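You operate a simulated robot arm through the tools that you are given. There is no shell and no other tool.

You run a simulated two-armed robot. Do the job below in one go: nothing can be reset, and whatever is moved stays where it is left.

TASK
Stop feed belt, granulator, table and extraction, then switch the control off.
Fine: in that order; wait while the display says a machine runs empty, and for STOPPED before the control switch.

It is judged by the outcome, as a careful person would: the job done as asked, and still so three seconds after it is handed in. It fails if anything else is knocked over, pushed out of place, dropped, spilled or broken.

THE ROBOT
Two 7-joint arms with two-finger parallel grippers on one trunk that stands fixed in place. Base frame: the origin is at the foot of the trunk, x ahead of it, y to its left, z up. Lengths are in m, angles in degrees, forces in N, time in s.
The left shoulder is at [0.05, 0.168, 1.274], the right one opposite. With the tool pointing down near the work surface each hand reaches from about 0.1 to 0.62 m from the base axis, measured 20 degrees to its own side. Payload 1.57 kg a hand.
The tool frame of a hand sits at the grasp point between the pads (the TCP): z along the fingers, y along the line on which they close. The tips reach 0.03 m beyond it. The gripper opens to 0.08 m. The fingers are 0.017 m wide and 0.012 m thick; the gripper's body (0.04 by 0.082 m) begins 0.08 m behind the TCP.
Orientation is that of the tool frame in the base frame, as [roll, pitch, yaw] about the fixed x, y, z axes, in that order (R = Rz(yaw) Ry(pitch) Rx(roll)). With the fingers straight down and closing along the base's y, the tool's x points along the base's -x, its y along +y and its z along -z.

THE INTERFACE
- The arms move only by the tool move_arm. It takes "left_series", "right_series" or both (then of equal length, played together; a hand with none holds still); each is a list that holds one entry, the list of rows, each a list of 6 numbers: the shift along the tool's x, y, z in m, then the turn, a rotation vector about the tool's x, y, z in degrees. In form: [[[dx, dy, dz, wx, wy, wz], ...]]. A call has 1 to 20 rows; each row shifts and turns the commanded pose from where the row before left it, along the tool's axes as they then stand. "left_claw" and "right_claw" are, for a hand that has rows, the opening in per cent of the stroke, from 0 (shut) to 100 (fully open), set as the call begins (left out, the last holds). A row lasts 0.2 s, in which the tool goes at most 0.05 m and 8.6 degrees; a call with a longer step from one row to the next is refused whole, and so is a gripper value outside its range. Where a pose cannot be reached the arm comes as near as it can. A force on the tool above 40 N (or 10 N above the force at the start of the call, whichever is more), or a blocked arm, ends the call early, and 0.2 s more pass. The fingers move at their own pace (about 0.045 m/s each) and stop on an object; they squeeze with about 34 N. The grip force told is the motor's: it shows also when the fingers shut on nothing. Time passes only in rows, and 0.2 s behind the last, so rows that do not move let the fingers close. It gives the time, the measured TCP pose, the force on the tool (base axes), the opening and the grip force at its end, in the units of the frame above (readings bear some noise), with the torque about the TCP (base axes, N m) and any sound that the robot's microphone picked up, and new pictures: "views" is both (left out), scene, wrist or none (wrist: the cameras of the hands that moved).
- Cameras (640 x 400 px; columns grow to the right, rows downward): "scene" is now at [0.1185, 0.042, 1.5413]; the picture's right is [0.47, -0.88, 0.00], its down [-0.00, -0.00, -1.00] and it looks along [0.88, 0.47, -0.00] (base axes); focal length 279 px, centre (320, 200). "left" rides on the left gripper at [0.072, 0.007, -0.122] in its tool frame; the picture's right is [-0.09, 1.00, 0.00], its down [-0.84, -0.08, -0.54] and it looks along [-0.54, -0.05, 0.84] (tool axes); focal length 238 px, centre (320, 200). "right" rides on the right gripper at [0.072, -0.007, -0.122] in its tool frame; the picture's right is [0.09, 1.00, 0.00], its down [-0.84, 0.08, -0.54] and it looks along [-0.54, 0.05, 0.84] (tool axes); focal length 238 px, centre (320, 200). There is no depth. A picture from a camera that has moved, and an enlarged one, comes with that camera's place and axes in the base frame and with its lens.
- slide_trunk(by): slides the trunk up (or, below 0, down) by that many m; the arms and the scene camera ride with it, the base frame stays. It gives what a move gives, with no picture.
- head_to(pan, tilt): turns the head with the scene camera to pan (to the left, within 80 degrees either way) and tilt (down, from -29 to 69), counted from straight ahead of the robot. It gives what a move gives, and a new picture of the scene camera.
- close_up(camera, box): a new picture of the part [left, top, right, bottom] of that camera's present view, enlarged. The clock stands still meanwhile.
- finish_job(): hands the job in; it is judged then, once.

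Nothing tells you positions but the pictures and the camera data. Unless the task says otherwise, let go and move clear before handing in.

The tools are called as name(argument=value, ...) on one line, values as JSON. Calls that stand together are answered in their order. move_arm: Moves the arms, as the interface text tells. Its arguments: {"type":"object","properties":{"left_series":{"type":"array","items":{"type":"array","items":{"type":"array","items":{"type":"number"}}}},"left_claw":{"type":"number"},"right_series":{"type":"array","items":{"type":"array","items":{"type":"array","items":{"type":"number"}}}},"right_claw":{"type":"number"},"views":{"type":"string","enum":["both","scene","wrist","none"]}},"required":[]} The other tools are called the same way: slide_trunk (by) moves the trunk up or down; head_to (pan, tilt) turns the head that bears the scene camera; close_up (camera, box) takes an enlarged picture of a part of a camera's view; finish_job () hands the job in.

At the start:

```text
t: 0.0
left_tool_pos: [0.359, 0.4413, 1.462]
left_orientation: [179.9, 0.0, -180.0]
left_force: [0.2, 0.1, -0.1]
left_wrist_torque: [-0.03, -0.03, 0.02]
left_width: 0.08
left_grasp_force: 0.0
right_tool_pos: [0.2853, 0.001, 1.4621]
right_orientation: [180.0, 0.0, 180.0]
right_force: [0.2, -0.5, 0.1]
right_wrist_torque: [-0.01, 0.0, -0.02]
right_width: 0.08
right_grasp_force: 0.1
trunk travel left (down, up): [-0.443, 0.0]
head pan, tilt (commanded): [28.1, 0.3]
```

scene: 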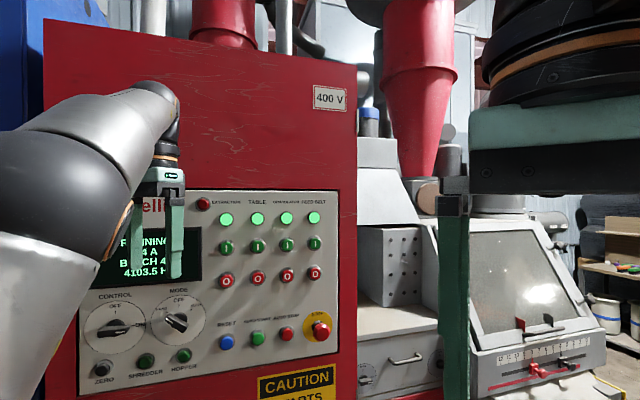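
right: 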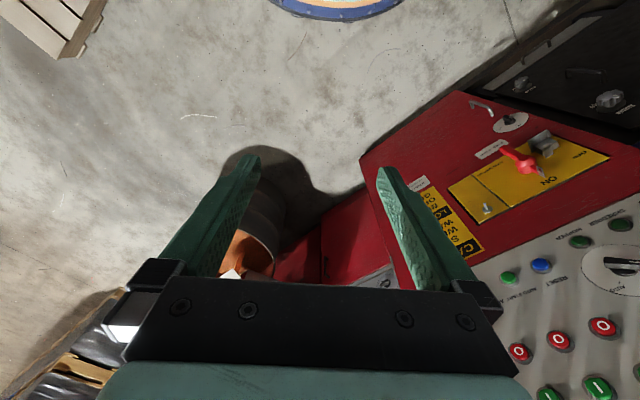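
left: 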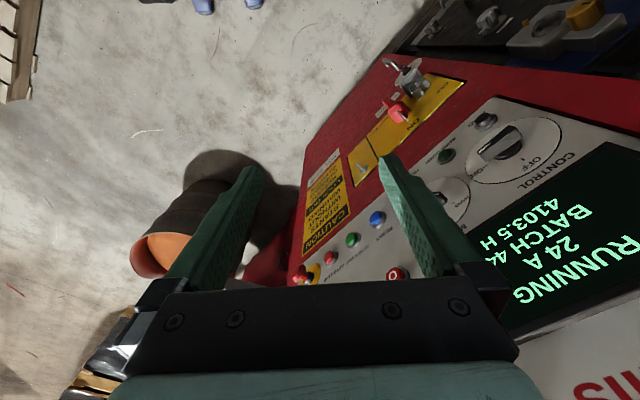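

I see a red control cabinet with a grey panel ahead-left: four columns of lamps, green I and red O buttons, a display and a CONTROL rotary switch. First I take enlarged pictures to read the labels.

close_up(camera="scene", box=[180, 180, 350, 290])

close_up(camera="scene", box=[70, 280, 350, 400])

close_up(camera="left", box=[280, 50, 640, 320])

```text
3.64 times, centred on (265, 235) of scene
camera zoom: at [0.1185, 0.042, 1.5413], right [0.47, -0.88, 0.0], down [0.0, 0.0, -1.0], along [0.88, 0.47, 0.0], focal length 1015 px, centre (520, 73)
```

zoom: 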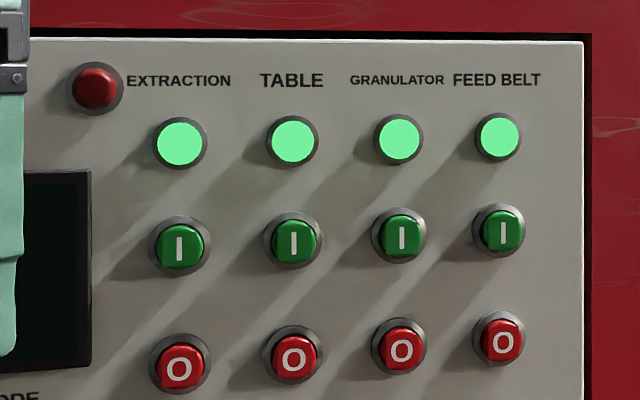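

```text
2.29 times, centred on (210, 340) of scene
camera zoom: at [0.1185, 0.042, 1.5413], right [0.47, -0.88, 0.0], down [0.0, 0.0, -1.0], along [0.88, 0.47, 0.0], focal length 638 px, centre (571, -120)
```

zoom: 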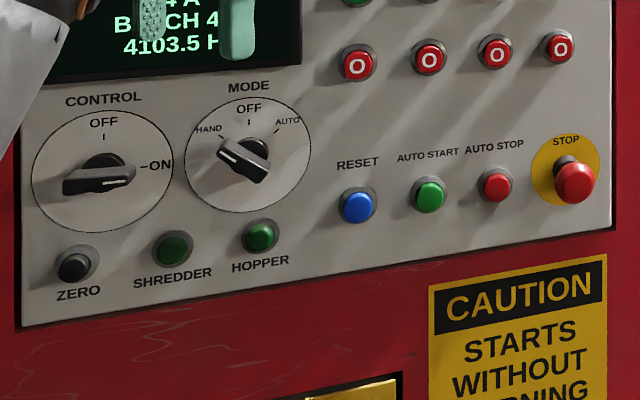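

```text
1.48 times, centred on (460, 185) of left
camera zoom: at [0.2874, 0.4479, 1.5855], right [0.09, 1.0, 0.0], down [0.84, -0.08, 0.54], along [0.54, -0.05, -0.84], focal length 353 px, centre (113, 222)
```

zoom: 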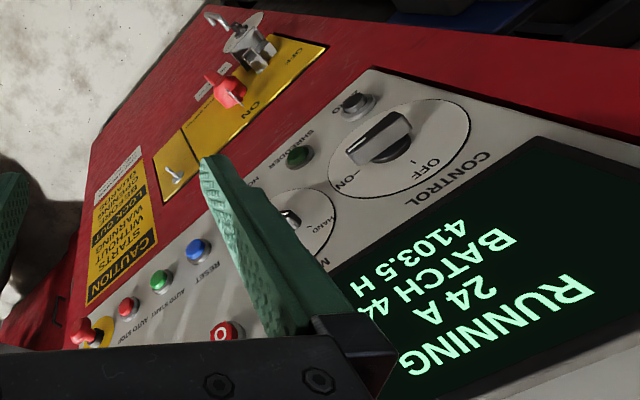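

The panel plane comes out vertical and turned about 45° (facing the robot), with the O buttons at z≈1.355 and 0.07 m apart. I turn the left hand to face it, first with the yaw, fingers shutting on nothing.

move_arm(left_series=[[[0, 0, 0, 0, 0, -7.5], [0, 0, 0, 0, 0, -7.5], [0, 0, 0, 0, 0, -7.5], [0, 0, 0, 0, 0, -7.5], [0, 0, 0, 0, 0, -7.5], [0, 0, 0, 0, 0, -7.5]]], left_claw=0, views="both")

```text
t: 1.4
left_tool_pos: [0.3562, 0.4407, 1.4588]
left_orientation: [-180.0, 0.2, -134.9]
left_force: [-0.3, -0.1, -0.7]
left_wrist_torque: [0.01, -0.02, 0.02]
left_width: 0.0
left_grasp_force: 21.5
left hand out of reach, approached as far as the arm can: row 6
right_tool_pos: [0.2841, 0.0033, 1.4635]
right_orientation: [179.9, 0.0, -180.0]
right_force: [-0.2, -0.2, -0.4]
right_wrist_torque: [-0.03, 0.0, 0.0]
right_width: 0.0802
right_grasp_force: 0.0
trunk travel left (down, up): [-0.443, 0.0]
head pan, tilt (commanded): [28.1, 0.3]
camera scene: at [0.1191, 0.0415, 1.5413], right [0.47, -0.88, 0.0], down [0.0, 0.0, -1.0], along [0.88, 0.47, -0.01], focal length 279 px, centre (320, 200)
camera left: at [0.3018, 0.394, 1.5804], right [-0.64, 0.77, 0.0], down [0.64, 0.54, 0.54], along [0.42, 0.35, -0.84], focal length 238 px, centre (320, 200)
```

scene: 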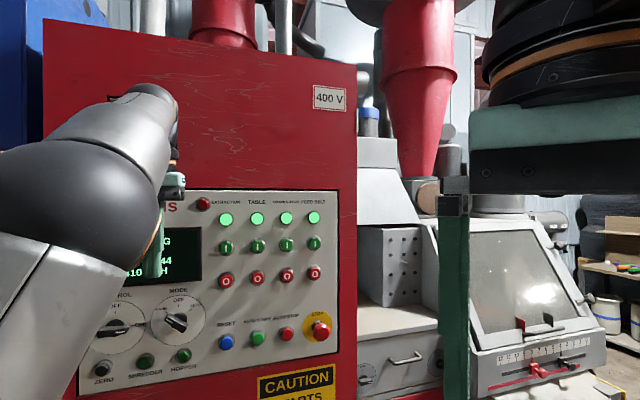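
left: 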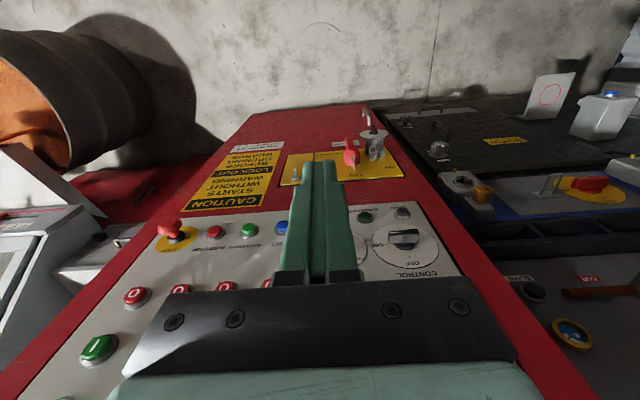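

The hand is yawed about 45°. Now I pitch it up toward the panel while moving sideways to the right along the panel.

move_arm(left_series=[[[0, -0.02, 0.01, 0, -7.5, 0], [0, -0.02, 0.01, 0, -7.5, 0], [0, -0.02, 0.01, 0, -7.5, 0], [0, -0.02, 0, 0, -7.5, 0], [0, -0.02, 0, 0, -7.5, 0], [0, -0.02, 0, 0, -7.5, 0]]], left_claw=0, views="both")

```text
t: 2.8
left_tool_pos: [0.4521, 0.4456, 1.4391]
left_orientation: [-180.0, 45.1, -135.3]
left_force: [0.0, -0.3, -0.2]
left_wrist_torque: [0.02, 0.02, 0.02]
left_width: 0.0
left_grasp_force: 21.0
left hand out of reach, approached as far as the arm can: row 4, 5, 6
right_tool_pos: [0.285, 0.0015, 1.4624]
right_orientation: [180.0, 0.0, -180.0]
right_force: [-0.6, 0.6, -0.9]
right_wrist_torque: [0.01, 0.0, 0.01]
right_width: 0.0801
right_grasp_force: 0.0
trunk travel left (down, up): [-0.443, 0.0]
head pan, tilt (commanded): [28.1, 0.3]
camera scene: at [0.1186, 0.0421, 1.5413], right [0.47, -0.88, 0.0], down [0.0, 0.0, -1.0], along [0.88, 0.47, -0.01], focal length 279 px, centre (320, 200)
camera left: at [0.3504, 0.3536, 1.4758], right [-0.66, 0.75, 0.06], down [0.2, 0.09, 0.98], along [0.73, 0.65, -0.21], focal length 238 px, centre (320, 200)
```

scene: 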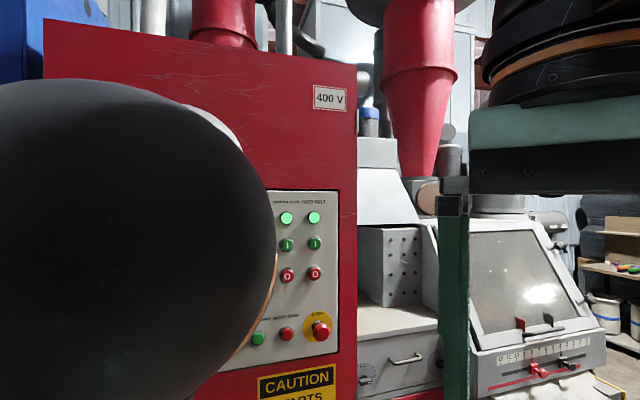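
left: 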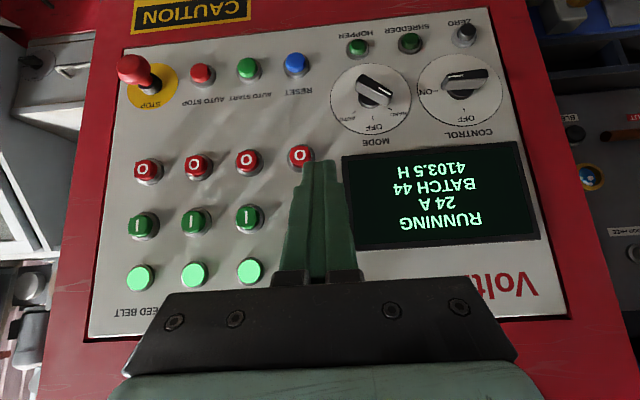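

The left arm was folded too tightly, so it drifted off a little but now has a clear view of the panel; the display reads RUNNING. I finish the pitch to horizontal while moving forward and to the right.

move_arm(left_series=[[[-0.006, -0.02, 0.006, 0, -7.5, 0], [-0.005, -0.02, 0.006, 0, -7.5, 0], [-0.004, -0.02, 0.007, 0, -7.5, 0], [-0.003, -0.02, 0.008, 0, -7.5, 0], [-0.002, -0.02, 0.008, 0, -7.5, 0], [0, -0.02, 0.008, 0, -7.5, 0], [0, 0, 0, 0, 0, 0]]], left_claw=0, views="both")

```text
t: 4.4
left_tool_pos: [0.5683, 0.4491, 1.4349]
left_orientation: [-9.4, 89.9, 35.5]
left_force: [0.5, -0.4, 0.5]
left_wrist_torque: [0.0, 0.04, 0.01]
left_width: 0.0001
left_grasp_force: 21.4
left hand out of reach, approached as far as the arm can: row 1, 2, 3, 4
right_tool_pos: [0.2845, 0.0015, 1.4623]
right_orientation: [-180.0, 0.0, -179.9]
right_force: [-1.0, 0.4, 0.1]
right_wrist_torque: [0.01, 0.0, -0.02]
right_width: 0.0799
right_grasp_force: 0.1
trunk travel left (down, up): [-0.443, 0.0]
head pan, tilt (commanded): [28.1, 0.3]
camera scene: at [0.118, 0.0418, 1.5414], right [0.47, -0.88, 0.0], down [0.0, 0.0, -1.0], along [0.88, 0.47, 0.0], focal length 279 px, centre (320, 200)
camera left: at [0.4781, 0.3673, 1.3632], right [-0.7, 0.7, 0.09], down [-0.33, -0.44, 0.84], along [0.63, 0.56, 0.54], focal length 238 px, centre (320, 200)
```

scene: 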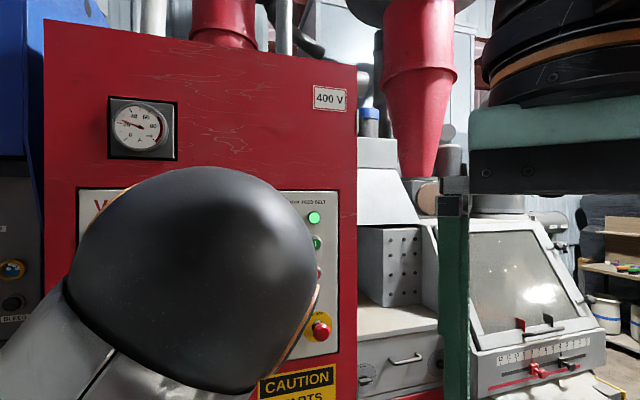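
left: 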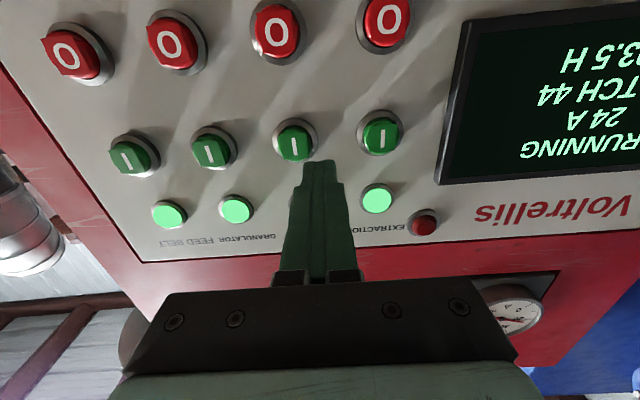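

The hand is now horizontal and square to the panel (tip about 4 cm off the caps); the feed belt O button is about 0.16 m to the right and 0.08 m lower. I back off a little and go in front of it.

move_arm(left_series=[[[0, 0, -0.02, 0, 0, 0], [0.01, -0.03, 0, 0, 0, 0], [0.018, -0.033, 0, 0, 0, 0], [0.018, -0.033, 0, 0, 0, 0], [0.018, -0.033, 0, 0, 0, 0], [0.018, -0.032, 0, 0, 0, 0], [0, 0, 0, 0, 0, 0]]], left_claw=0, views="both")

```text
t: 6.0
left_tool_pos: [0.685, 0.3655, 1.3665]
left_orientation: [-144.5, 90.0, -99.2]
left_force: [0.7, 0.6, -0.6]
left_wrist_torque: [-0.02, 0.01, 0.0]
left_width: 0.0
left_grasp_force: 21.5
left hand out of reach, approached as far as the arm can: row 2, 3, 4, 5, 6
right_tool_pos: [0.2852, 0.0017, 1.4633]
right_orientation: [180.0, 0.0, 179.9]
right_force: [0.3, -0.6, 0.4]
right_wrist_torque: [0.0, 0.04, 0.02]
right_width: 0.0799
right_grasp_force: 0.0
trunk travel left (down, up): [-0.443, 0.0]
head pan, tilt (commanded): [28.1, 0.3]
camera scene: at [0.1182, 0.0422, 1.5414], right [0.47, -0.88, 0.0], down [0.0, 0.0, -1.0], along [0.88, 0.47, 0.0], focal length 279 px, centre (320, 200)
camera left: at [0.5952, 0.2819, 1.2953], right [-0.71, 0.7, 0.09], down [-0.33, -0.44, 0.84], along [0.63, 0.56, 0.54], focal length 238 px, centre (320, 200)
```

scene: 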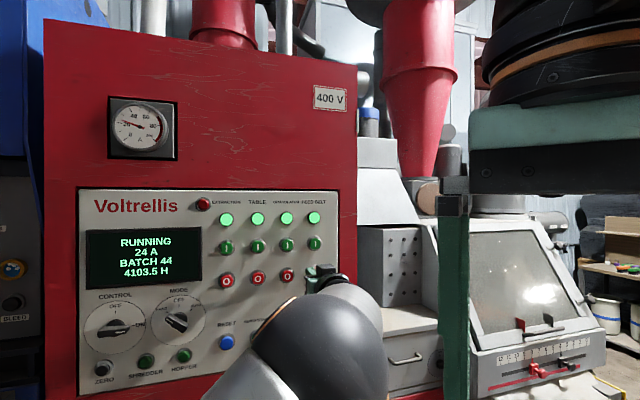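
left: 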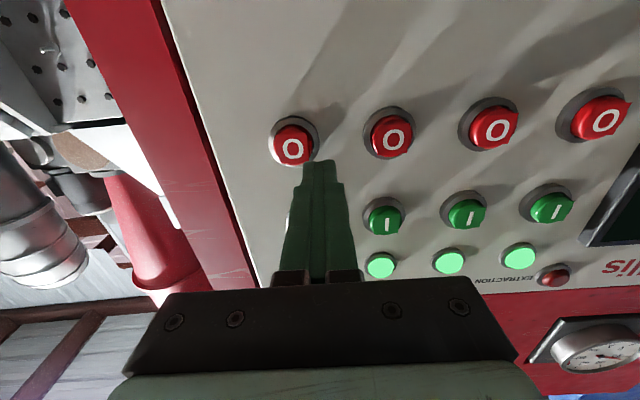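

The fingertip is now about 1.5 cm in front of and slightly left/above the feed belt O button, and the display is visible to the scene camera. I correct sideways and down in small steps.

move_arm(left_series=[[[0.006, -0.01, 0, 0, 0, 0], [0.006, -0.01, 0, 0, 0, 0], [0, 0, 0, 0, 0, 0]]], left_claw=0, views="both")

```text
t: 6.8
left_tool_pos: [0.7012, 0.3453, 1.3566]
left_orientation: [49.3, 89.8, 94.3]
left_force: [-1.1, 0.3, 0.2]
left_wrist_torque: [-0.01, 0.02, 0.03]
left_width: 0.0001
left_grasp_force: 21.6
right_tool_pos: [0.2849, 0.0016, 1.4625]
right_orientation: [179.9, 0.0, 180.0]
right_force: [-0.4, -0.4, 0.2]
right_wrist_torque: [0.01, 0.02, 0.0]
right_width: 0.0798
right_grasp_force: 0.1
trunk travel left (down, up): [-0.443, 0.0]
head pan, tilt (commanded): [28.1, 0.3]
camera scene: at [0.1183, 0.0421, 1.5414], right [0.47, -0.88, 0.0], down [0.0, 0.0, -1.0], along [0.88, 0.47, 0.0], focal length 279 px, centre (320, 200)
camera left: at [0.6099, 0.2636, 1.2845], right [-0.7, 0.7, 0.09], down [-0.33, -0.44, 0.84], along [0.63, 0.56, 0.54], focal length 238 px, centre (320, 200)
```

scene: 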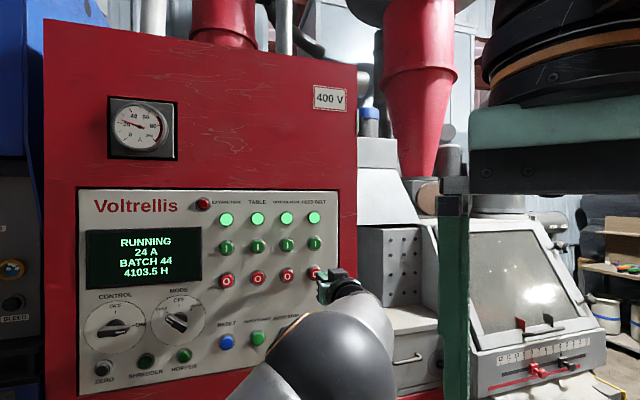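
left: 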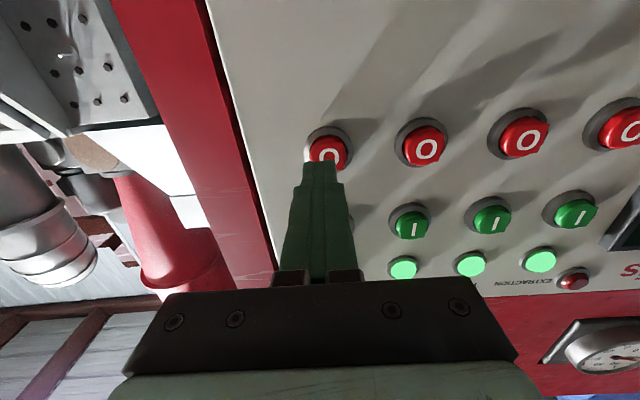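

The tip is in front of the feed belt O button, 5 mm too far right. I correct that and advance until contact.

move_arm(left_series=[[[0, 0.005, 0, 0, 0, 0], [0, 0, 0.005, 0, 0, 0], [0, 0, 0.005, 0, 0, 0], [0, 0, 0.004, 0, 0, 0], [0, 0, 0.003, 0, 0, 0]]], left_claw=0, views="both")

```text
t: 8.0
left_tool_pos: [0.7083, 0.3598, 1.3551]
left_orientation: [10.4, 89.9, 55.3]
left_force: [-3.8, -2.6, -0.4]
left_wrist_torque: [0.04, 0.07, 0.01]
left_width: 0.0
left_grasp_force: 21.8
right_tool_pos: [0.2828, 0.0018, 1.4637]
right_orientation: [180.0, 0.1, -179.9]
right_force: [0.1, 0.4, -0.1]
right_wrist_torque: [0.01, -0.01, 0.02]
right_width: 0.0801
right_grasp_force: 0.0
trunk travel left (down, up): [-0.443, 0.0]
head pan, tilt (commanded): [28.1, 0.3]
heard: click
camera scene: at [0.1174, 0.0414, 1.5415], right [0.47, -0.88, 0.0], down [0.0, 0.0, -1.0], along [0.88, 0.47, 0.0], focal length 279 px, centre (320, 200)
camera left: at [0.6178, 0.28, 1.2844], right [-0.7, 0.71, 0.09], down [-0.33, -0.44, 0.84], along [0.63, 0.56, 0.54], focal length 238 px, centre (320, 200)
```

scene: 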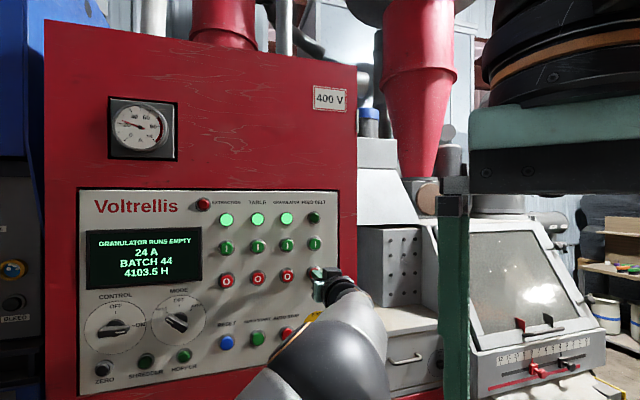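
left: 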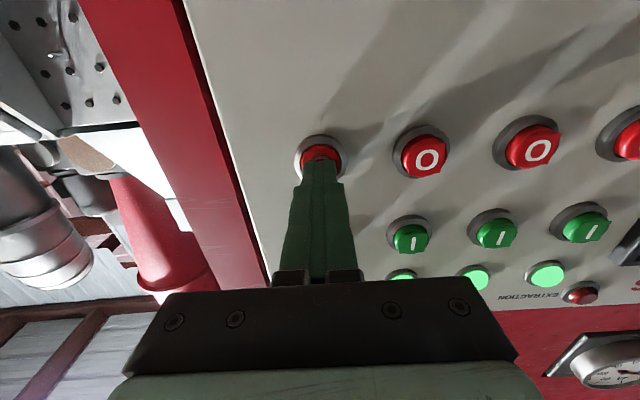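

The feed belt O clicked, its lamp went out, and the display now says GRANULATOR RUNS EMPTY. I back off, go in front of the granulator O button and wait.

move_arm(left_series=[[[0, 0, -0.01, 0, 0, 0], [0, 0, -0.02, 0, 0, 0], [0, 0.018, 0, 0, 0, 0], [0, 0.018, 0, 0, 0, 0], [0, 0.018, 0, 0, 0, 0], [0, 0.016, 0, 0, 0, 0], [0, 0, 0, 0, 0, 0]]], left_claw=0, views="both")

```text
t: 9.6
left_tool_pos: [0.6463, 0.4053, 1.3526]
left_orientation: [-154.0, 89.5, -108.4]
left_force: [-1.3, -0.1, -0.1]
left_wrist_torque: [-0.01, 0.01, -0.01]
left_width: 0.0
left_grasp_force: 21.7
left hand out of reach, approached as far as the arm can: row 2
right_tool_pos: [0.2847, 0.0019, 1.4642]
right_orientation: [-180.0, -0.1, 180.0]
right_force: [0.5, 0.1, 0.1]
right_wrist_torque: [-0.02, -0.01, -0.03]
right_width: 0.0802
right_grasp_force: 0.1
trunk travel left (down, up): [-0.443, 0.0]
head pan, tilt (commanded): [28.1, 0.3]
camera scene: at [0.1186, 0.042, 1.5413], right [0.47, -0.88, 0.0], down [0.0, 0.0, -1.0], along [0.88, 0.47, -0.01], focal length 279 px, centre (320, 200)
camera left: at [0.5557, 0.3229, 1.2809], right [-0.71, 0.7, 0.09], down [-0.32, -0.43, 0.84], along [0.63, 0.57, 0.53], focal length 238 px, centre (320, 200)
```

scene: 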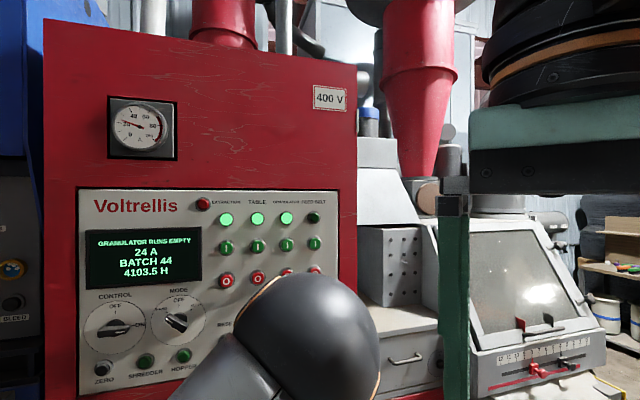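
left: 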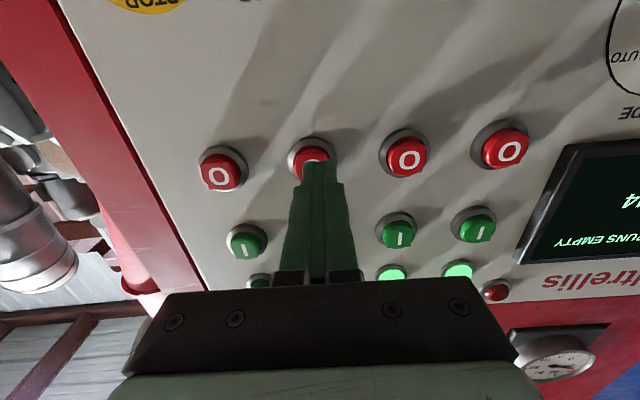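

Still GRANULATOR RUNS EMPTY; the tip is 5 mm left of the granulator O centre. I correct that without touching and wait.

move_arm(left_series=[[[0, -0.005, 0, 0, 0, 0], [0, 0, 0, 0, 0, 0], [0, 0, 0, 0, 0, 0], [0, 0, 0, 0, 0, 0], [0, 0, 0, 0, 0, 0], [0, 0, 0, 0, 0, 0], [0, 0, 0, 0, 0, 0], [0, 0, 0, 0, 0, 0], [0, 0, 0, 0, 0, 0], [0, 0, 0, 0, 0, 0]]], left_claw=0, views="both")

```text
t: 11.8
left_tool_pos: [0.6495, 0.4, 1.3526]
left_orientation: [-128.2, 89.4, -82.7]
left_force: [-0.5, -0.9, -0.6]
left_wrist_torque: [-0.03, 0.01, -0.02]
left_width: 0.0
left_grasp_force: 21.3
right_tool_pos: [0.285, 0.0022, 1.4624]
right_orientation: [-180.0, 0.0, 180.0]
right_force: [-0.6, 0.0, -0.5]
right_wrist_torque: [0.02, 0.04, -0.02]
right_width: 0.0801
right_grasp_force: 0.2
trunk travel left (down, up): [-0.443, 0.0]
head pan, tilt (commanded): [28.1, 0.3]
camera scene: at [0.1185, 0.042, 1.5413], right [0.47, -0.88, 0.0], down [0.0, 0.0, -1.0], along [0.88, 0.47, 0.0], focal length 279 px, centre (320, 200)
camera left: at [0.5592, 0.3179, 1.2825], right [-0.71, 0.7, 0.08], down [-0.33, -0.43, 0.84], along [0.62, 0.57, 0.53], focal length 238 px, centre (320, 200)
```

scene: 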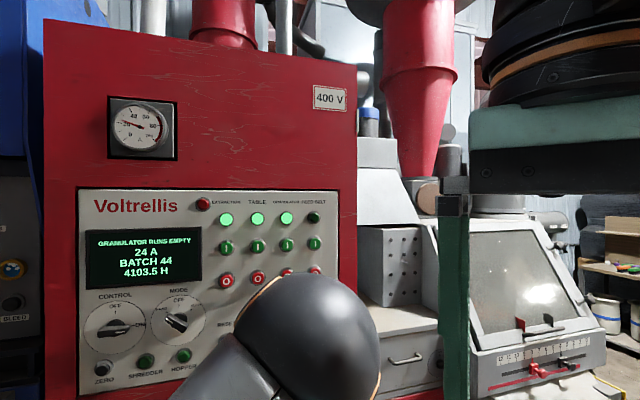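
left: 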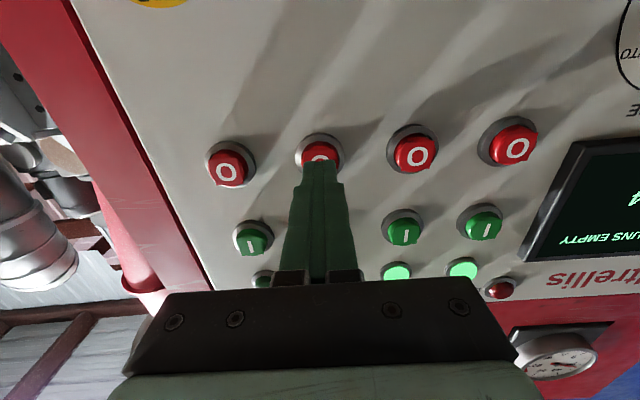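

The display still says GRANULATOR RUNS EMPTY and the tip is aligned with the granulator O, about 1.5 cm clear. I keep waiting.

move_arm(left_series=[[[0, 0, 0, 0, 0, 0], [0, 0, 0, 0, 0, 0], [0, 0, 0, 0, 0, 0], [0, 0, 0, 0, 0, 0], [0, 0, 0, 0, 0, 0], [0, 0, 0, 0, 0, 0], [0, 0, 0, 0, 0, 0], [0, 0, 0, 0, 0, 0], [0, 0, 0, 0, 0, 0], [0, 0, 0, 0, 0, 0], [0, 0, 0, 0, 0, 0], [0, 0, 0, 0, 0, 0], [0, 0, 0, 0, 0, 0], [0, 0, 0, 0, 0, 0], [0, 0, 0, 0, 0, 0]]], left_claw=0, views="scene")

```text
t: 15.0
left_tool_pos: [0.6487, 0.4015, 1.3525]
left_orientation: [-132.4, 89.6, -86.8]
left_force: [0.5, 0.4, 0.0]
left_wrist_torque: [0.03, 0.0, -0.01]
left_width: 0.0002
left_grasp_force: 21.4
right_tool_pos: [0.285, 0.0021, 1.4622]
right_orientation: [-180.0, 0.1, 180.0]
right_force: [0.1, 1.2, -0.1]
right_wrist_torque: [-0.01, -0.01, -0.03]
right_width: 0.0799
right_grasp_force: 0.0
trunk travel left (down, up): [-0.443, 0.0]
head pan, tilt (commanded): [28.1, 0.3]
camera scene: at [0.1185, 0.042, 1.5413], right [0.47, -0.88, 0.0], down [0.0, 0.0, -1.0], along [0.88, 0.47, 0.0], focal length 279 px, centre (320, 200)
```

scene: 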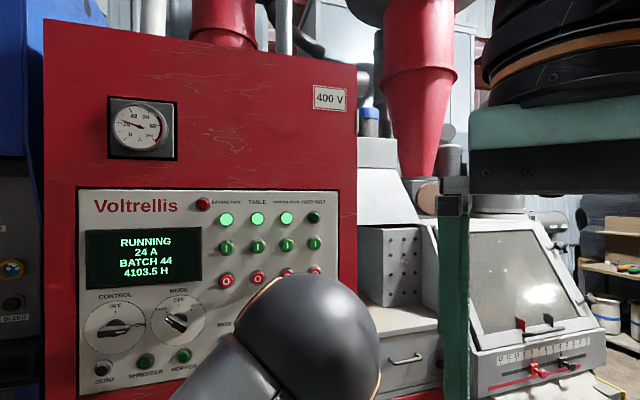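

The display is back to RUNNING, so the granulator has run empty. I press the granulator O.

move_arm(left_series=[[[0, 0, 0.005, 0, 0, 0], [0, 0, 0.005, 0, 0, 0], [0, 0, 0.004, 0, 0, 0], [0, 0, 0.003, 0, 0, 0]]], left_claw=0, views="both")

```text
t: 16.0
left_tool_pos: [0.6608, 0.4098, 1.3547]
left_orientation: [-137.6, 89.8, -92.3]
left_force: [-9.6, -4.0, -1.1]
left_wrist_torque: [-0.03, 0.0, 0.13]
left_width: 0.0003
left_grasp_force: 21.2
right_tool_pos: [0.2834, 0.0012, 1.4632]
right_orientation: [-179.9, 0.1, -179.9]
right_force: [-0.4, 0.3, 0.0]
right_wrist_torque: [0.0, 0.0, 0.0]
right_width: 0.0798
right_grasp_force: 0.1
trunk travel left (down, up): [-0.443, 0.0]
head pan, tilt (commanded): [28.1, 0.3]
heard: click
camera scene: at [0.1171, 0.0416, 1.5415], right [0.47, -0.88, 0.0], down [0.0, 0.0, -1.0], along [0.88, 0.47, 0.0], focal length 279 px, centre (320, 200)
camera left: at [0.5703, 0.3283, 1.2832], right [-0.71, 0.7, 0.09], down [-0.33, -0.44, 0.84], along [0.63, 0.56, 0.54], focal length 238 px, centre (320, 200)
```

scene: 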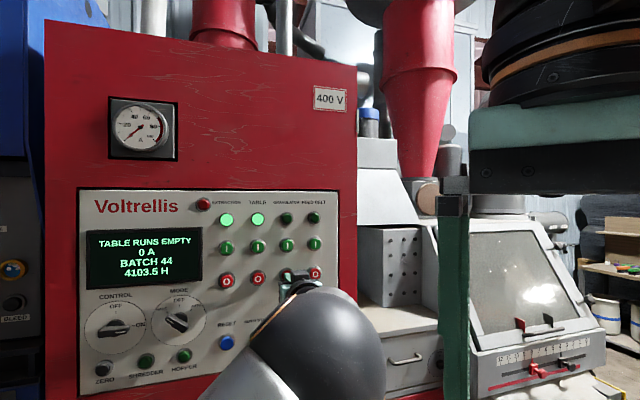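
left: 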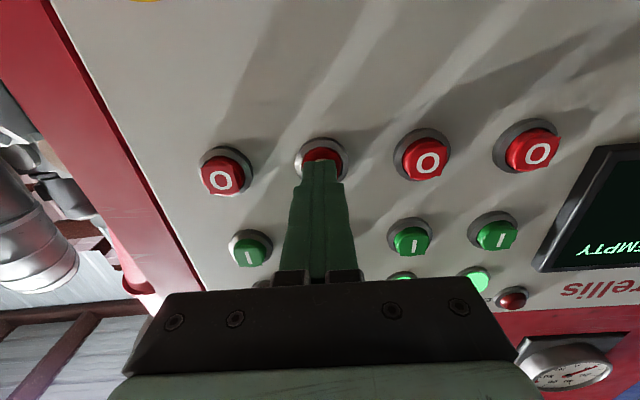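

The granulator stopped and the display says TABLE RUNS EMPTY. I back off, move in front of the table O button and wait.

move_arm(left_series=[[[0, 0, -0.01, 0, 0, 0], [0, 0, -0.015, 0, 0, 0], [0, 0.018, 0, 0, 0, 0], [0, 0.018, 0, 0, 0, 0], [0, 0.018, 0, 0, 0, 0], [0, 0.017, 0, 0, 0, 0], [0, 0, 0, 0, 0, 0]]], left_claw=0, views="both")

```text
t: 17.6
left_tool_pos: [0.6016, 0.4433, 1.3554]
left_orientation: [-7.3, 89.9, 37.6]
left_force: [0.1, -0.1, 0.1]
left_wrist_torque: [-0.04, 0.01, 0.02]
left_width: 0.0002
left_grasp_force: 20.8
left hand out of reach, approached as far as the arm can: row 2
right_tool_pos: [0.2857, 0.0016, 1.4626]
right_orientation: [-180.0, 0.0, -180.0]
right_force: [-0.5, -0.3, -0.1]
right_wrist_torque: [-0.01, -0.04, 0.03]
right_width: 0.0801
right_grasp_force: 0.1
trunk travel left (down, up): [-0.443, 0.0]
head pan, tilt (commanded): [28.1, 0.3]
camera scene: at [0.1187, 0.042, 1.5413], right [0.47, -0.88, 0.0], down [0.0, 0.0, -1.0], along [0.88, 0.47, -0.01], focal length 279 px, centre (320, 200)
camera left: at [0.5105, 0.3628, 1.2834], right [-0.7, 0.71, 0.09], down [-0.33, -0.44, 0.84], along [0.63, 0.56, 0.54], focal length 238 px, centre (320, 200)
```

scene: 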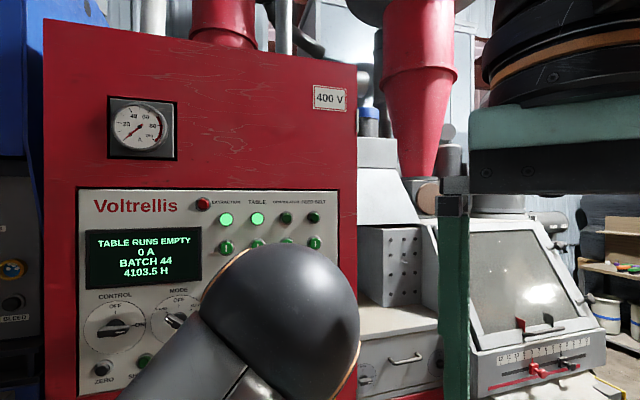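
left: 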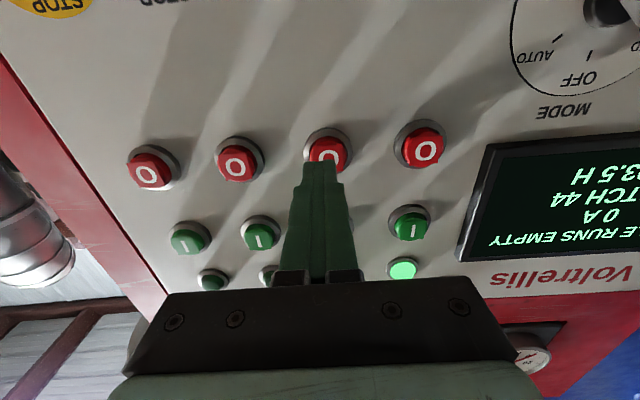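

TABLE RUNS EMPTY is still shown; the tip is ~6 mm right of the table O centre. I correct that off contact and wait.

move_arm(left_series=[[[0, 0.006, 0, 0, 0, 0], [0, 0, 0, 0, 0, 0], [0, 0, 0, 0, 0, 0], [0, 0, 0, 0, 0, 0], [0, 0, 0, 0, 0, 0], [0, 0, 0, 0, 0, 0], [0, 0, 0, 0, 0, 0], [0, 0, 0, 0, 0, 0], [0, 0, 0, 0, 0, 0], [0, 0, 0, 0, 0, 0], [0, 0, 0, 0, 0, 0], [0, 0, 0, 0, 0, 0], [0, 0, 0, 0, 0, 0], [0, 0, 0, 0, 0, 0], [0, 0, 0, 0, 0, 0], [0, 0, 0, 0, 0, 0], [0, 0, 0, 0, 0, 0], [0, 0, 0, 0, 0, 0], [0, 0, 0, 0, 0, 0], [0, 0, 0, 0, 0, 0]]], left_claw=0, views="both")

```text
t: 21.8
left_tool_pos: [0.5965, 0.4495, 1.3541]
left_orientation: [178.4, 90.0, -136.5]
left_force: [-0.2, 0.2, -1.3]
left_wrist_torque: [-0.01, 0.02, -0.01]
left_width: 0.0
left_grasp_force: 20.9
right_tool_pos: [0.2842, 0.0011, 1.4627]
right_orientation: [-180.0, 0.0, -179.9]
right_force: [0.6, 0.1, 0.0]
right_wrist_torque: [0.01, -0.01, 0.02]
right_width: 0.08
right_grasp_force: 0.0
trunk travel left (down, up): [-0.443, 0.0]
head pan, tilt (commanded): [28.1, 0.3]
camera scene: at [0.1185, 0.042, 1.5413], right [0.47, -0.88, 0.0], down [0.0, 0.0, -1.0], along [0.88, 0.47, 0.0], focal length 279 px, centre (320, 200)
camera left: at [0.5061, 0.3679, 1.2832], right [-0.7, 0.7, 0.09], down [-0.33, -0.44, 0.84], along [0.63, 0.56, 0.54], focal length 238 px, centre (320, 200)
```

scene: 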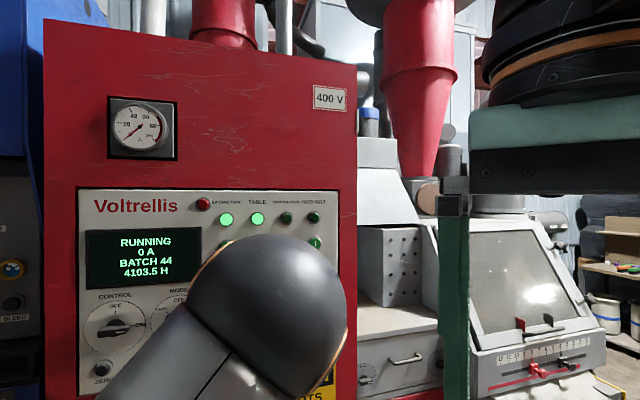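
left: 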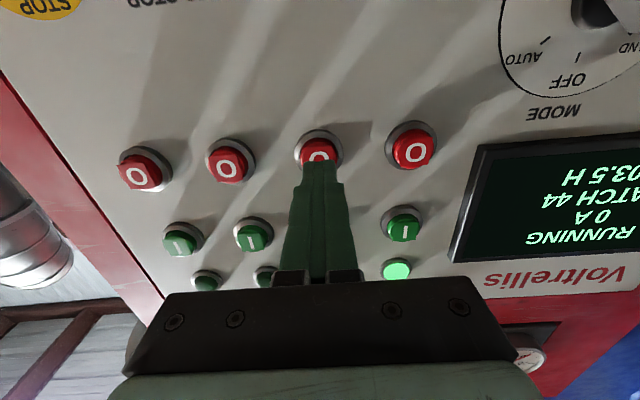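

The display is back to RUNNING with the table lamp still lit. I press the table O.

move_arm(left_series=[[[0, 0, 0.005, 0, 0, 0], [0, 0, 0.005, 0, 0, 0], [0, 0, 0.005, 0, 0, 0], [0, 0, 0.004, 0, 0, 0]]], left_claw=0, views="both")

```text
t: 22.8
left_tool_pos: [0.6093, 0.4607, 1.3545]
left_orientation: [152.2, 90.0, -162.8]
left_force: [-6.4, -5.5, -2.8]
left_wrist_torque: [-0.06, 0.04, 0.0]
left_width: 0.0001
left_grasp_force: 21.7
right_tool_pos: [0.2838, 0.001, 1.4639]
right_orientation: [179.9, 0.1, 179.9]
right_force: [0.3, 0.1, 0.3]
right_wrist_torque: [0.01, 0.0, 0.01]
right_width: 0.0801
right_grasp_force: 0.1
trunk travel left (down, up): [-0.443, 0.0]
head pan, tilt (commanded): [28.1, 0.3]
heard: click
camera scene: at [0.1174, 0.0409, 1.5414], right [0.47, -0.88, 0.0], down [0.0, 0.0, -1.0], along [0.88, 0.47, 0.0], focal length 279 px, centre (320, 200)
camera left: at [0.5182, 0.38, 1.2834], right [-0.7, 0.7, 0.09], down [-0.33, -0.44, 0.84], along [0.63, 0.56, 0.54], focal length 238 px, centre (320, 200)
```

scene: 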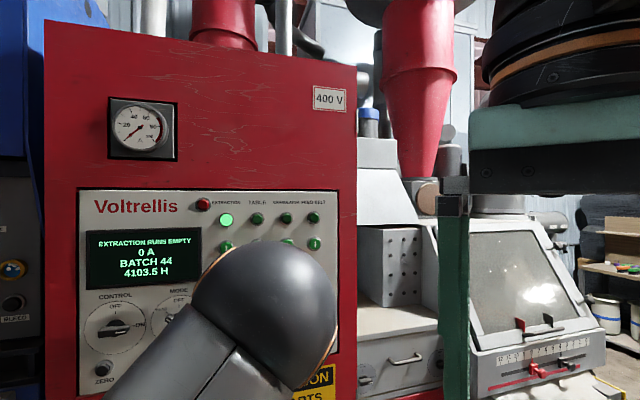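
left: 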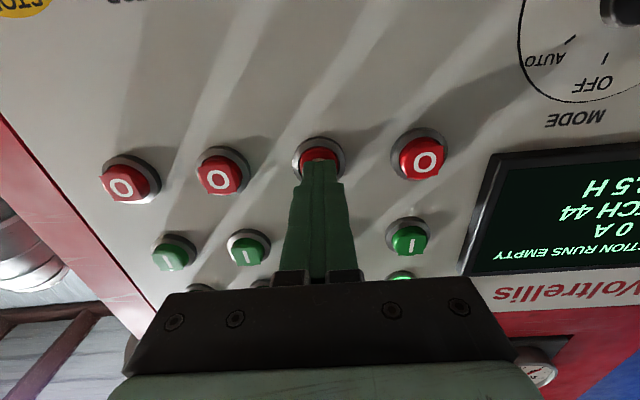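

The table stopped; the display says EXTRACTION RUNS EMPTY. I back off, move in front of the extraction O and wait.

move_arm(left_series=[[[0, 0, -0.01, 0, 0, 0], [0, 0, -0.01, 0, 0, 0], [0, 0.018, 0, 0, 0, 0], [0, 0.018, 0, 0, 0, 0], [0, 0.018, 0, 0, 0, 0], [0, 0.016, 0, 0, 0, 0], [0, 0, 0, 0, 0, 0]]], left_claw=0, views="both")

```text
t: 24.4
left_tool_pos: [0.5701, 0.4967, 1.3758]
left_orientation: [126.2, 89.9, 171.5]
left_force: [0.1, 0.2, 1.2]
left_wrist_torque: [-0.01, -0.01, -0.03]
left_width: 0.0
left_grasp_force: 21.2
left hand out of reach, approached as far as the arm can: row 3, 4, 5, 6
right_tool_pos: [0.2844, 0.0022, 1.4633]
right_orientation: [180.0, -0.1, 180.0]
right_force: [-0.1, 0.0, 0.8]
right_wrist_torque: [0.02, 0.01, -0.05]
right_width: 0.08
right_grasp_force: 0.0
trunk travel left (down, up): [-0.443, 0.0]
head pan, tilt (commanded): [28.1, 0.3]
camera scene: at [0.1186, 0.0419, 1.5413], right [0.47, -0.88, 0.0], down [0.0, 0.0, -1.0], along [0.88, 0.47, 0.0], focal length 279 px, centre (320, 200)
camera left: at [0.4801, 0.415, 1.3052], right [-0.71, 0.7, 0.1], down [-0.32, -0.44, 0.84], along [0.63, 0.56, 0.54], focal length 238 px, centre (320, 200)
```

scene: 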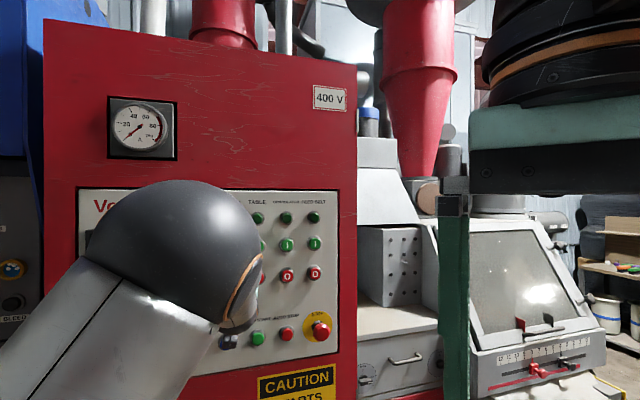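
left: 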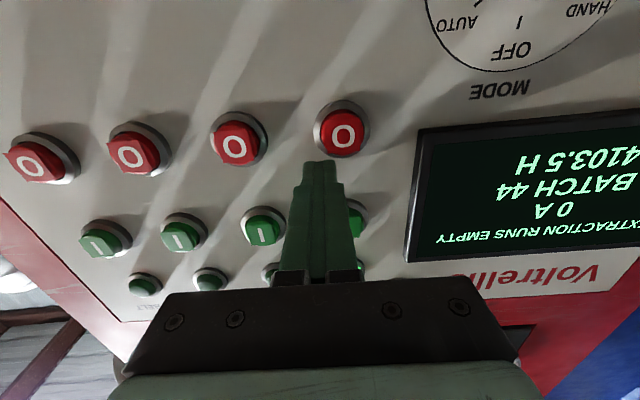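

EXTRACTION RUNS EMPTY is shown; near here the left arm is folded too tightly to reach the extraction O squarely, so lowering the trunk should help. First I ease the hand off to the gap between the columns and look down with the head to check the space below.

move_arm(left_series=[[[0, -0.008, -0.006, 0, 0, 0], [0, -0.01, -0.006, 0, 0, 0], [0, 0, -0.005, 0, 0, 0], [0, 0, 0, 0, 0, 0]]], left_claw=0, views="wrist")

head_to(pan=25, tilt=60)

```text
t: 25.4
left_tool_pos: [0.5715, 0.4721, 1.3772]
left_orientation: [130.3, 89.8, 175.4]
left_force: [-0.4, 0.4, 0.0]
left_wrist_torque: [0.0, -0.02, 0.0]
left_width: 0.0
left_grasp_force: 21.0
right_tool_pos: [0.2845, 0.0023, 1.4638]
right_orientation: [-180.0, 0.0, 180.0]
right_force: [-0.4, 0.0, -0.1]
right_wrist_torque: [0.0, -0.02, 0.0]
right_width: 0.0801
right_grasp_force: 0.0
trunk travel left (down, up): [-0.443, 0.0]
head pan, tilt (commanded): [28.1, 0.3]
camera left: at [0.4808, 0.3907, 1.306], right [-0.71, 0.7, 0.09], down [-0.32, -0.44, 0.84], along [0.63, 0.56, 0.54], focal length 238 px, centre (320, 200)
```

left: 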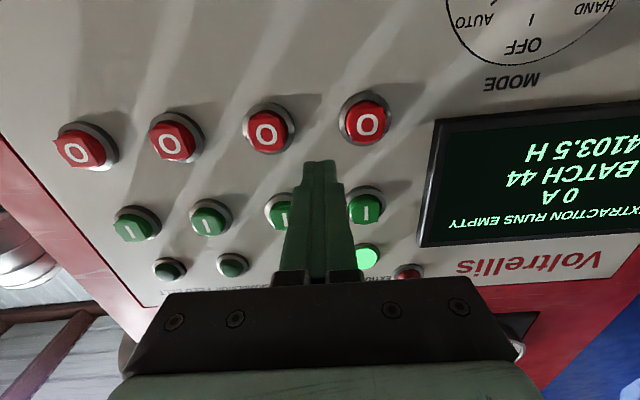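

```text
t: 26.7
left_tool_pos: [0.57, 0.4718, 1.3772]
left_orientation: [124.2, 89.8, 169.5]
left_force: [-1.0, 0.3, 0.0]
left_wrist_torque: [-0.01, 0.0, 0.0]
left_width: 0.0001
left_grasp_force: 20.7
right_tool_pos: [0.2845, 0.0019, 1.4624]
right_orientation: [180.0, 0.1, -180.0]
right_force: [0.4, -0.6, -0.4]
right_wrist_torque: [-0.02, 0.01, 0.03]
right_width: 0.08
right_grasp_force: 0.2
trunk travel left (down, up): [-0.443, 0.0]
head pan, tilt (commanded): [25.0, 60.0]
camera scene: at [0.0994, 0.0278, 1.4514], right [0.42, -0.91, 0.0], down [-0.78, -0.37, -0.5], along [0.45, 0.21, -0.87], focal length 279 px, centre (320, 200)
```

scene: 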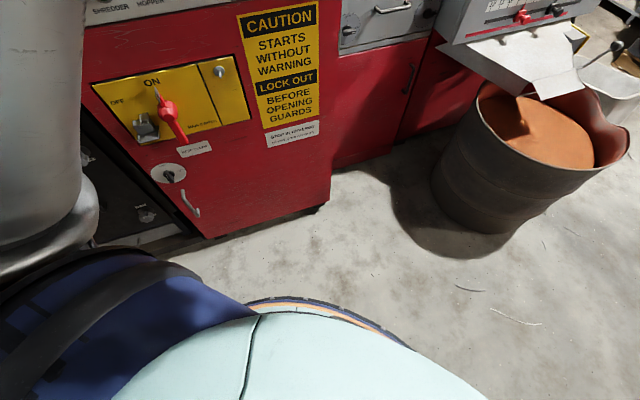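

The floor below is clear apart from the cabinet front and a drum farther right. I check the left side where the left elbow is before lowering the trunk.

head_to(pan=75, tilt=40)

head_to(pan=-40, tilt=45)

```text
t: 27.9
left_tool_pos: [0.5706, 0.4724, 1.3776]
left_orientation: [122.7, 89.9, 168.0]
left_force: [0.0, -0.6, 0.1]
left_wrist_torque: [0.03, -0.02, 0.0]
left_width: 0.0
left_grasp_force: 21.1
right_tool_pos: [0.2839, 0.0023, 1.463]
right_orientation: [-179.9, 0.1, 179.9]
right_force: [-0.5, 0.4, -0.1]
right_wrist_torque: [0.0, 0.0, 0.02]
right_width: 0.08
right_grasp_force: 0.1
trunk travel left (down, up): [-0.443, 0.0]
head pan, tilt (commanded): [75.0, 40.0]
camera scene: at [0.0611, 0.0817, 1.4781], right [0.97, -0.26, 0.0], down [-0.17, -0.62, -0.77], along [0.2, 0.74, -0.64], focal length 279 px, centre (320, 200)
```

scene: 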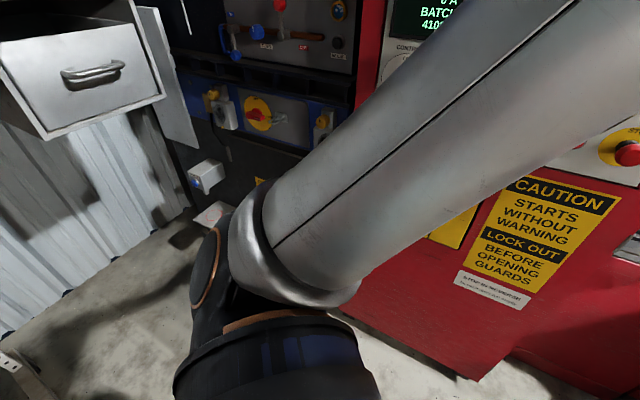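

```text
t: 29.8
left_tool_pos: [0.571, 0.4728, 1.3764]
left_orientation: [123.4, 89.8, 168.5]
left_force: [0.2, 0.1, -0.2]
left_wrist_torque: [-0.01, 0.02, 0.04]
left_width: 0.0
left_grasp_force: 21.4
right_tool_pos: [0.2843, 0.0024, 1.4632]
right_orientation: [-180.0, 0.0, 180.0]
right_force: [-0.3, 0.1, 0.5]
right_wrist_torque: [0.02, -0.01, -0.02]
right_width: 0.0801
right_grasp_force: 0.1
trunk travel left (down, up): [-0.443, 0.0]
head pan, tilt (commanded): [-40.0, 45.0]
camera scene: at [0.1013, -0.0527, 1.4708], right [-0.64, -0.77, 0.0], down [-0.54, 0.45, -0.71], along [0.54, -0.45, -0.71], focal length 279 px, centre (320, 200)
```

scene: 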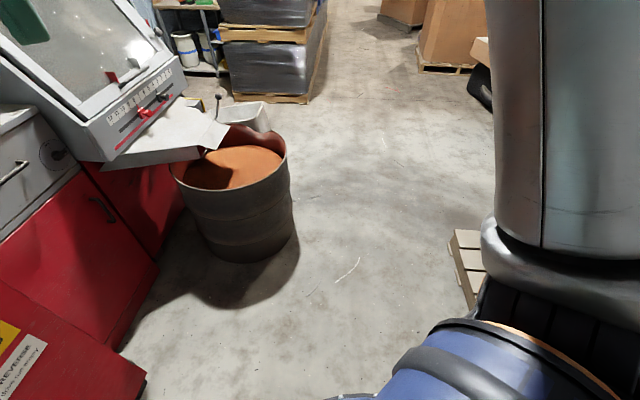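

The surroundings of both arms are free for lowering the trunk. I set the head back on the panel and slide the trunk down 0.1 m with the fingertip in the gap between columns.

head_to(pan=40, tilt=5)

slide_trunk(by=-0.1)

close_up(camera="left", box=[0, 0, 640, 400])

close_up(camera="scene", box=[0, 0, 640, 400])

```text
t: 31.3
left_tool_pos: [0.5717, 0.4728, 1.3772]
left_orientation: [122.8, 89.8, 168.1]
left_force: [-0.3, -0.1, -0.8]
left_wrist_torque: [0.02, 0.0, -0.03]
left_width: 0.0
left_grasp_force: 21.3
right_tool_pos: [0.2837, 0.0017, 1.4637]
right_orientation: [179.9, 0.0, 179.9]
right_force: [0.2, 0.2, 0.5]
right_wrist_torque: [0.03, 0.0, -0.03]
right_width: 0.0801
right_grasp_force: 0.0
trunk travel left (down, up): [-0.443, 0.0]
head pan, tilt (commanded): [40.0, 5.0]
camera scene: at [0.1094, 0.0586, 1.5338], right [0.64, -0.77, 0.0], down [-0.07, -0.06, -1.0], along [0.76, 0.64, -0.09], focal length 279 px, centre (320, 200)
```

scene: 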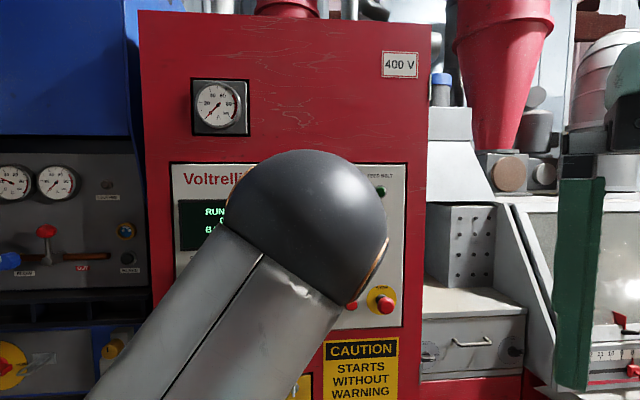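

```text
t: 32.7
left_tool_pos: [0.5709, 0.4731, 1.2774]
left_orientation: [120.1, 89.9, 165.4]
left_force: [-0.9, -0.9, -0.1]
left_wrist_torque: [0.02, -0.02, 0.03]
left_width: 0.0001
left_grasp_force: 21.5
right_tool_pos: [0.2853, 0.0023, 1.3624]
right_orientation: [-180.0, -0.1, 179.9]
right_force: [0.3, 0.1, -0.1]
right_wrist_torque: [0.02, 0.02, 0.0]
right_width: 0.0799
right_grasp_force: 0.1
trunk travel left (down, up): [-0.343, 0.1]
head pan, tilt (commanded): [40.0, 5.0]
```

```text
1.00 times, centred on (320, 200) of left (not enlarged: the box is as wide or as high as the picture)
camera zoom: at [0.4806, 0.3907, 1.2063], right [-0.71, 0.7, 0.09], down [-0.32, -0.44, 0.84], along [0.63, 0.56, 0.54], focal length 238 px, centre (320, 200)
```

zoom: 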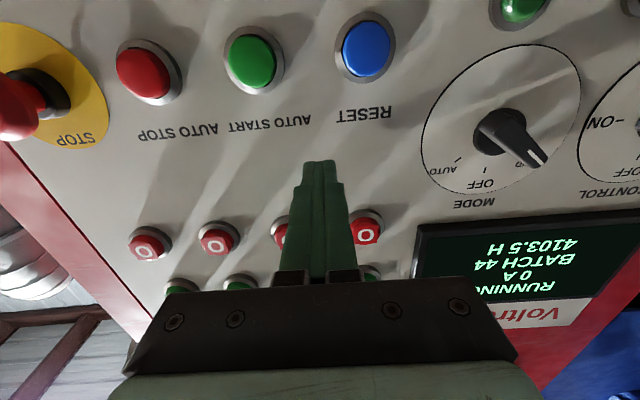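

```text
1.00 times, centred on (320, 200) of scene (not enlarged: the box is as wide or as high as the picture)
camera zoom: at [0.1092, 0.0586, 1.4339], right [0.64, -0.77, 0.0], down [-0.07, -0.06, -1.0], along [0.76, 0.64, -0.09], focal length 279 px, centre (320, 200)
```

zoom: 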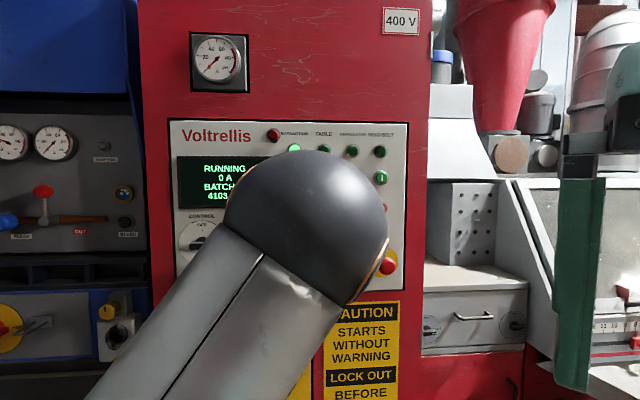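

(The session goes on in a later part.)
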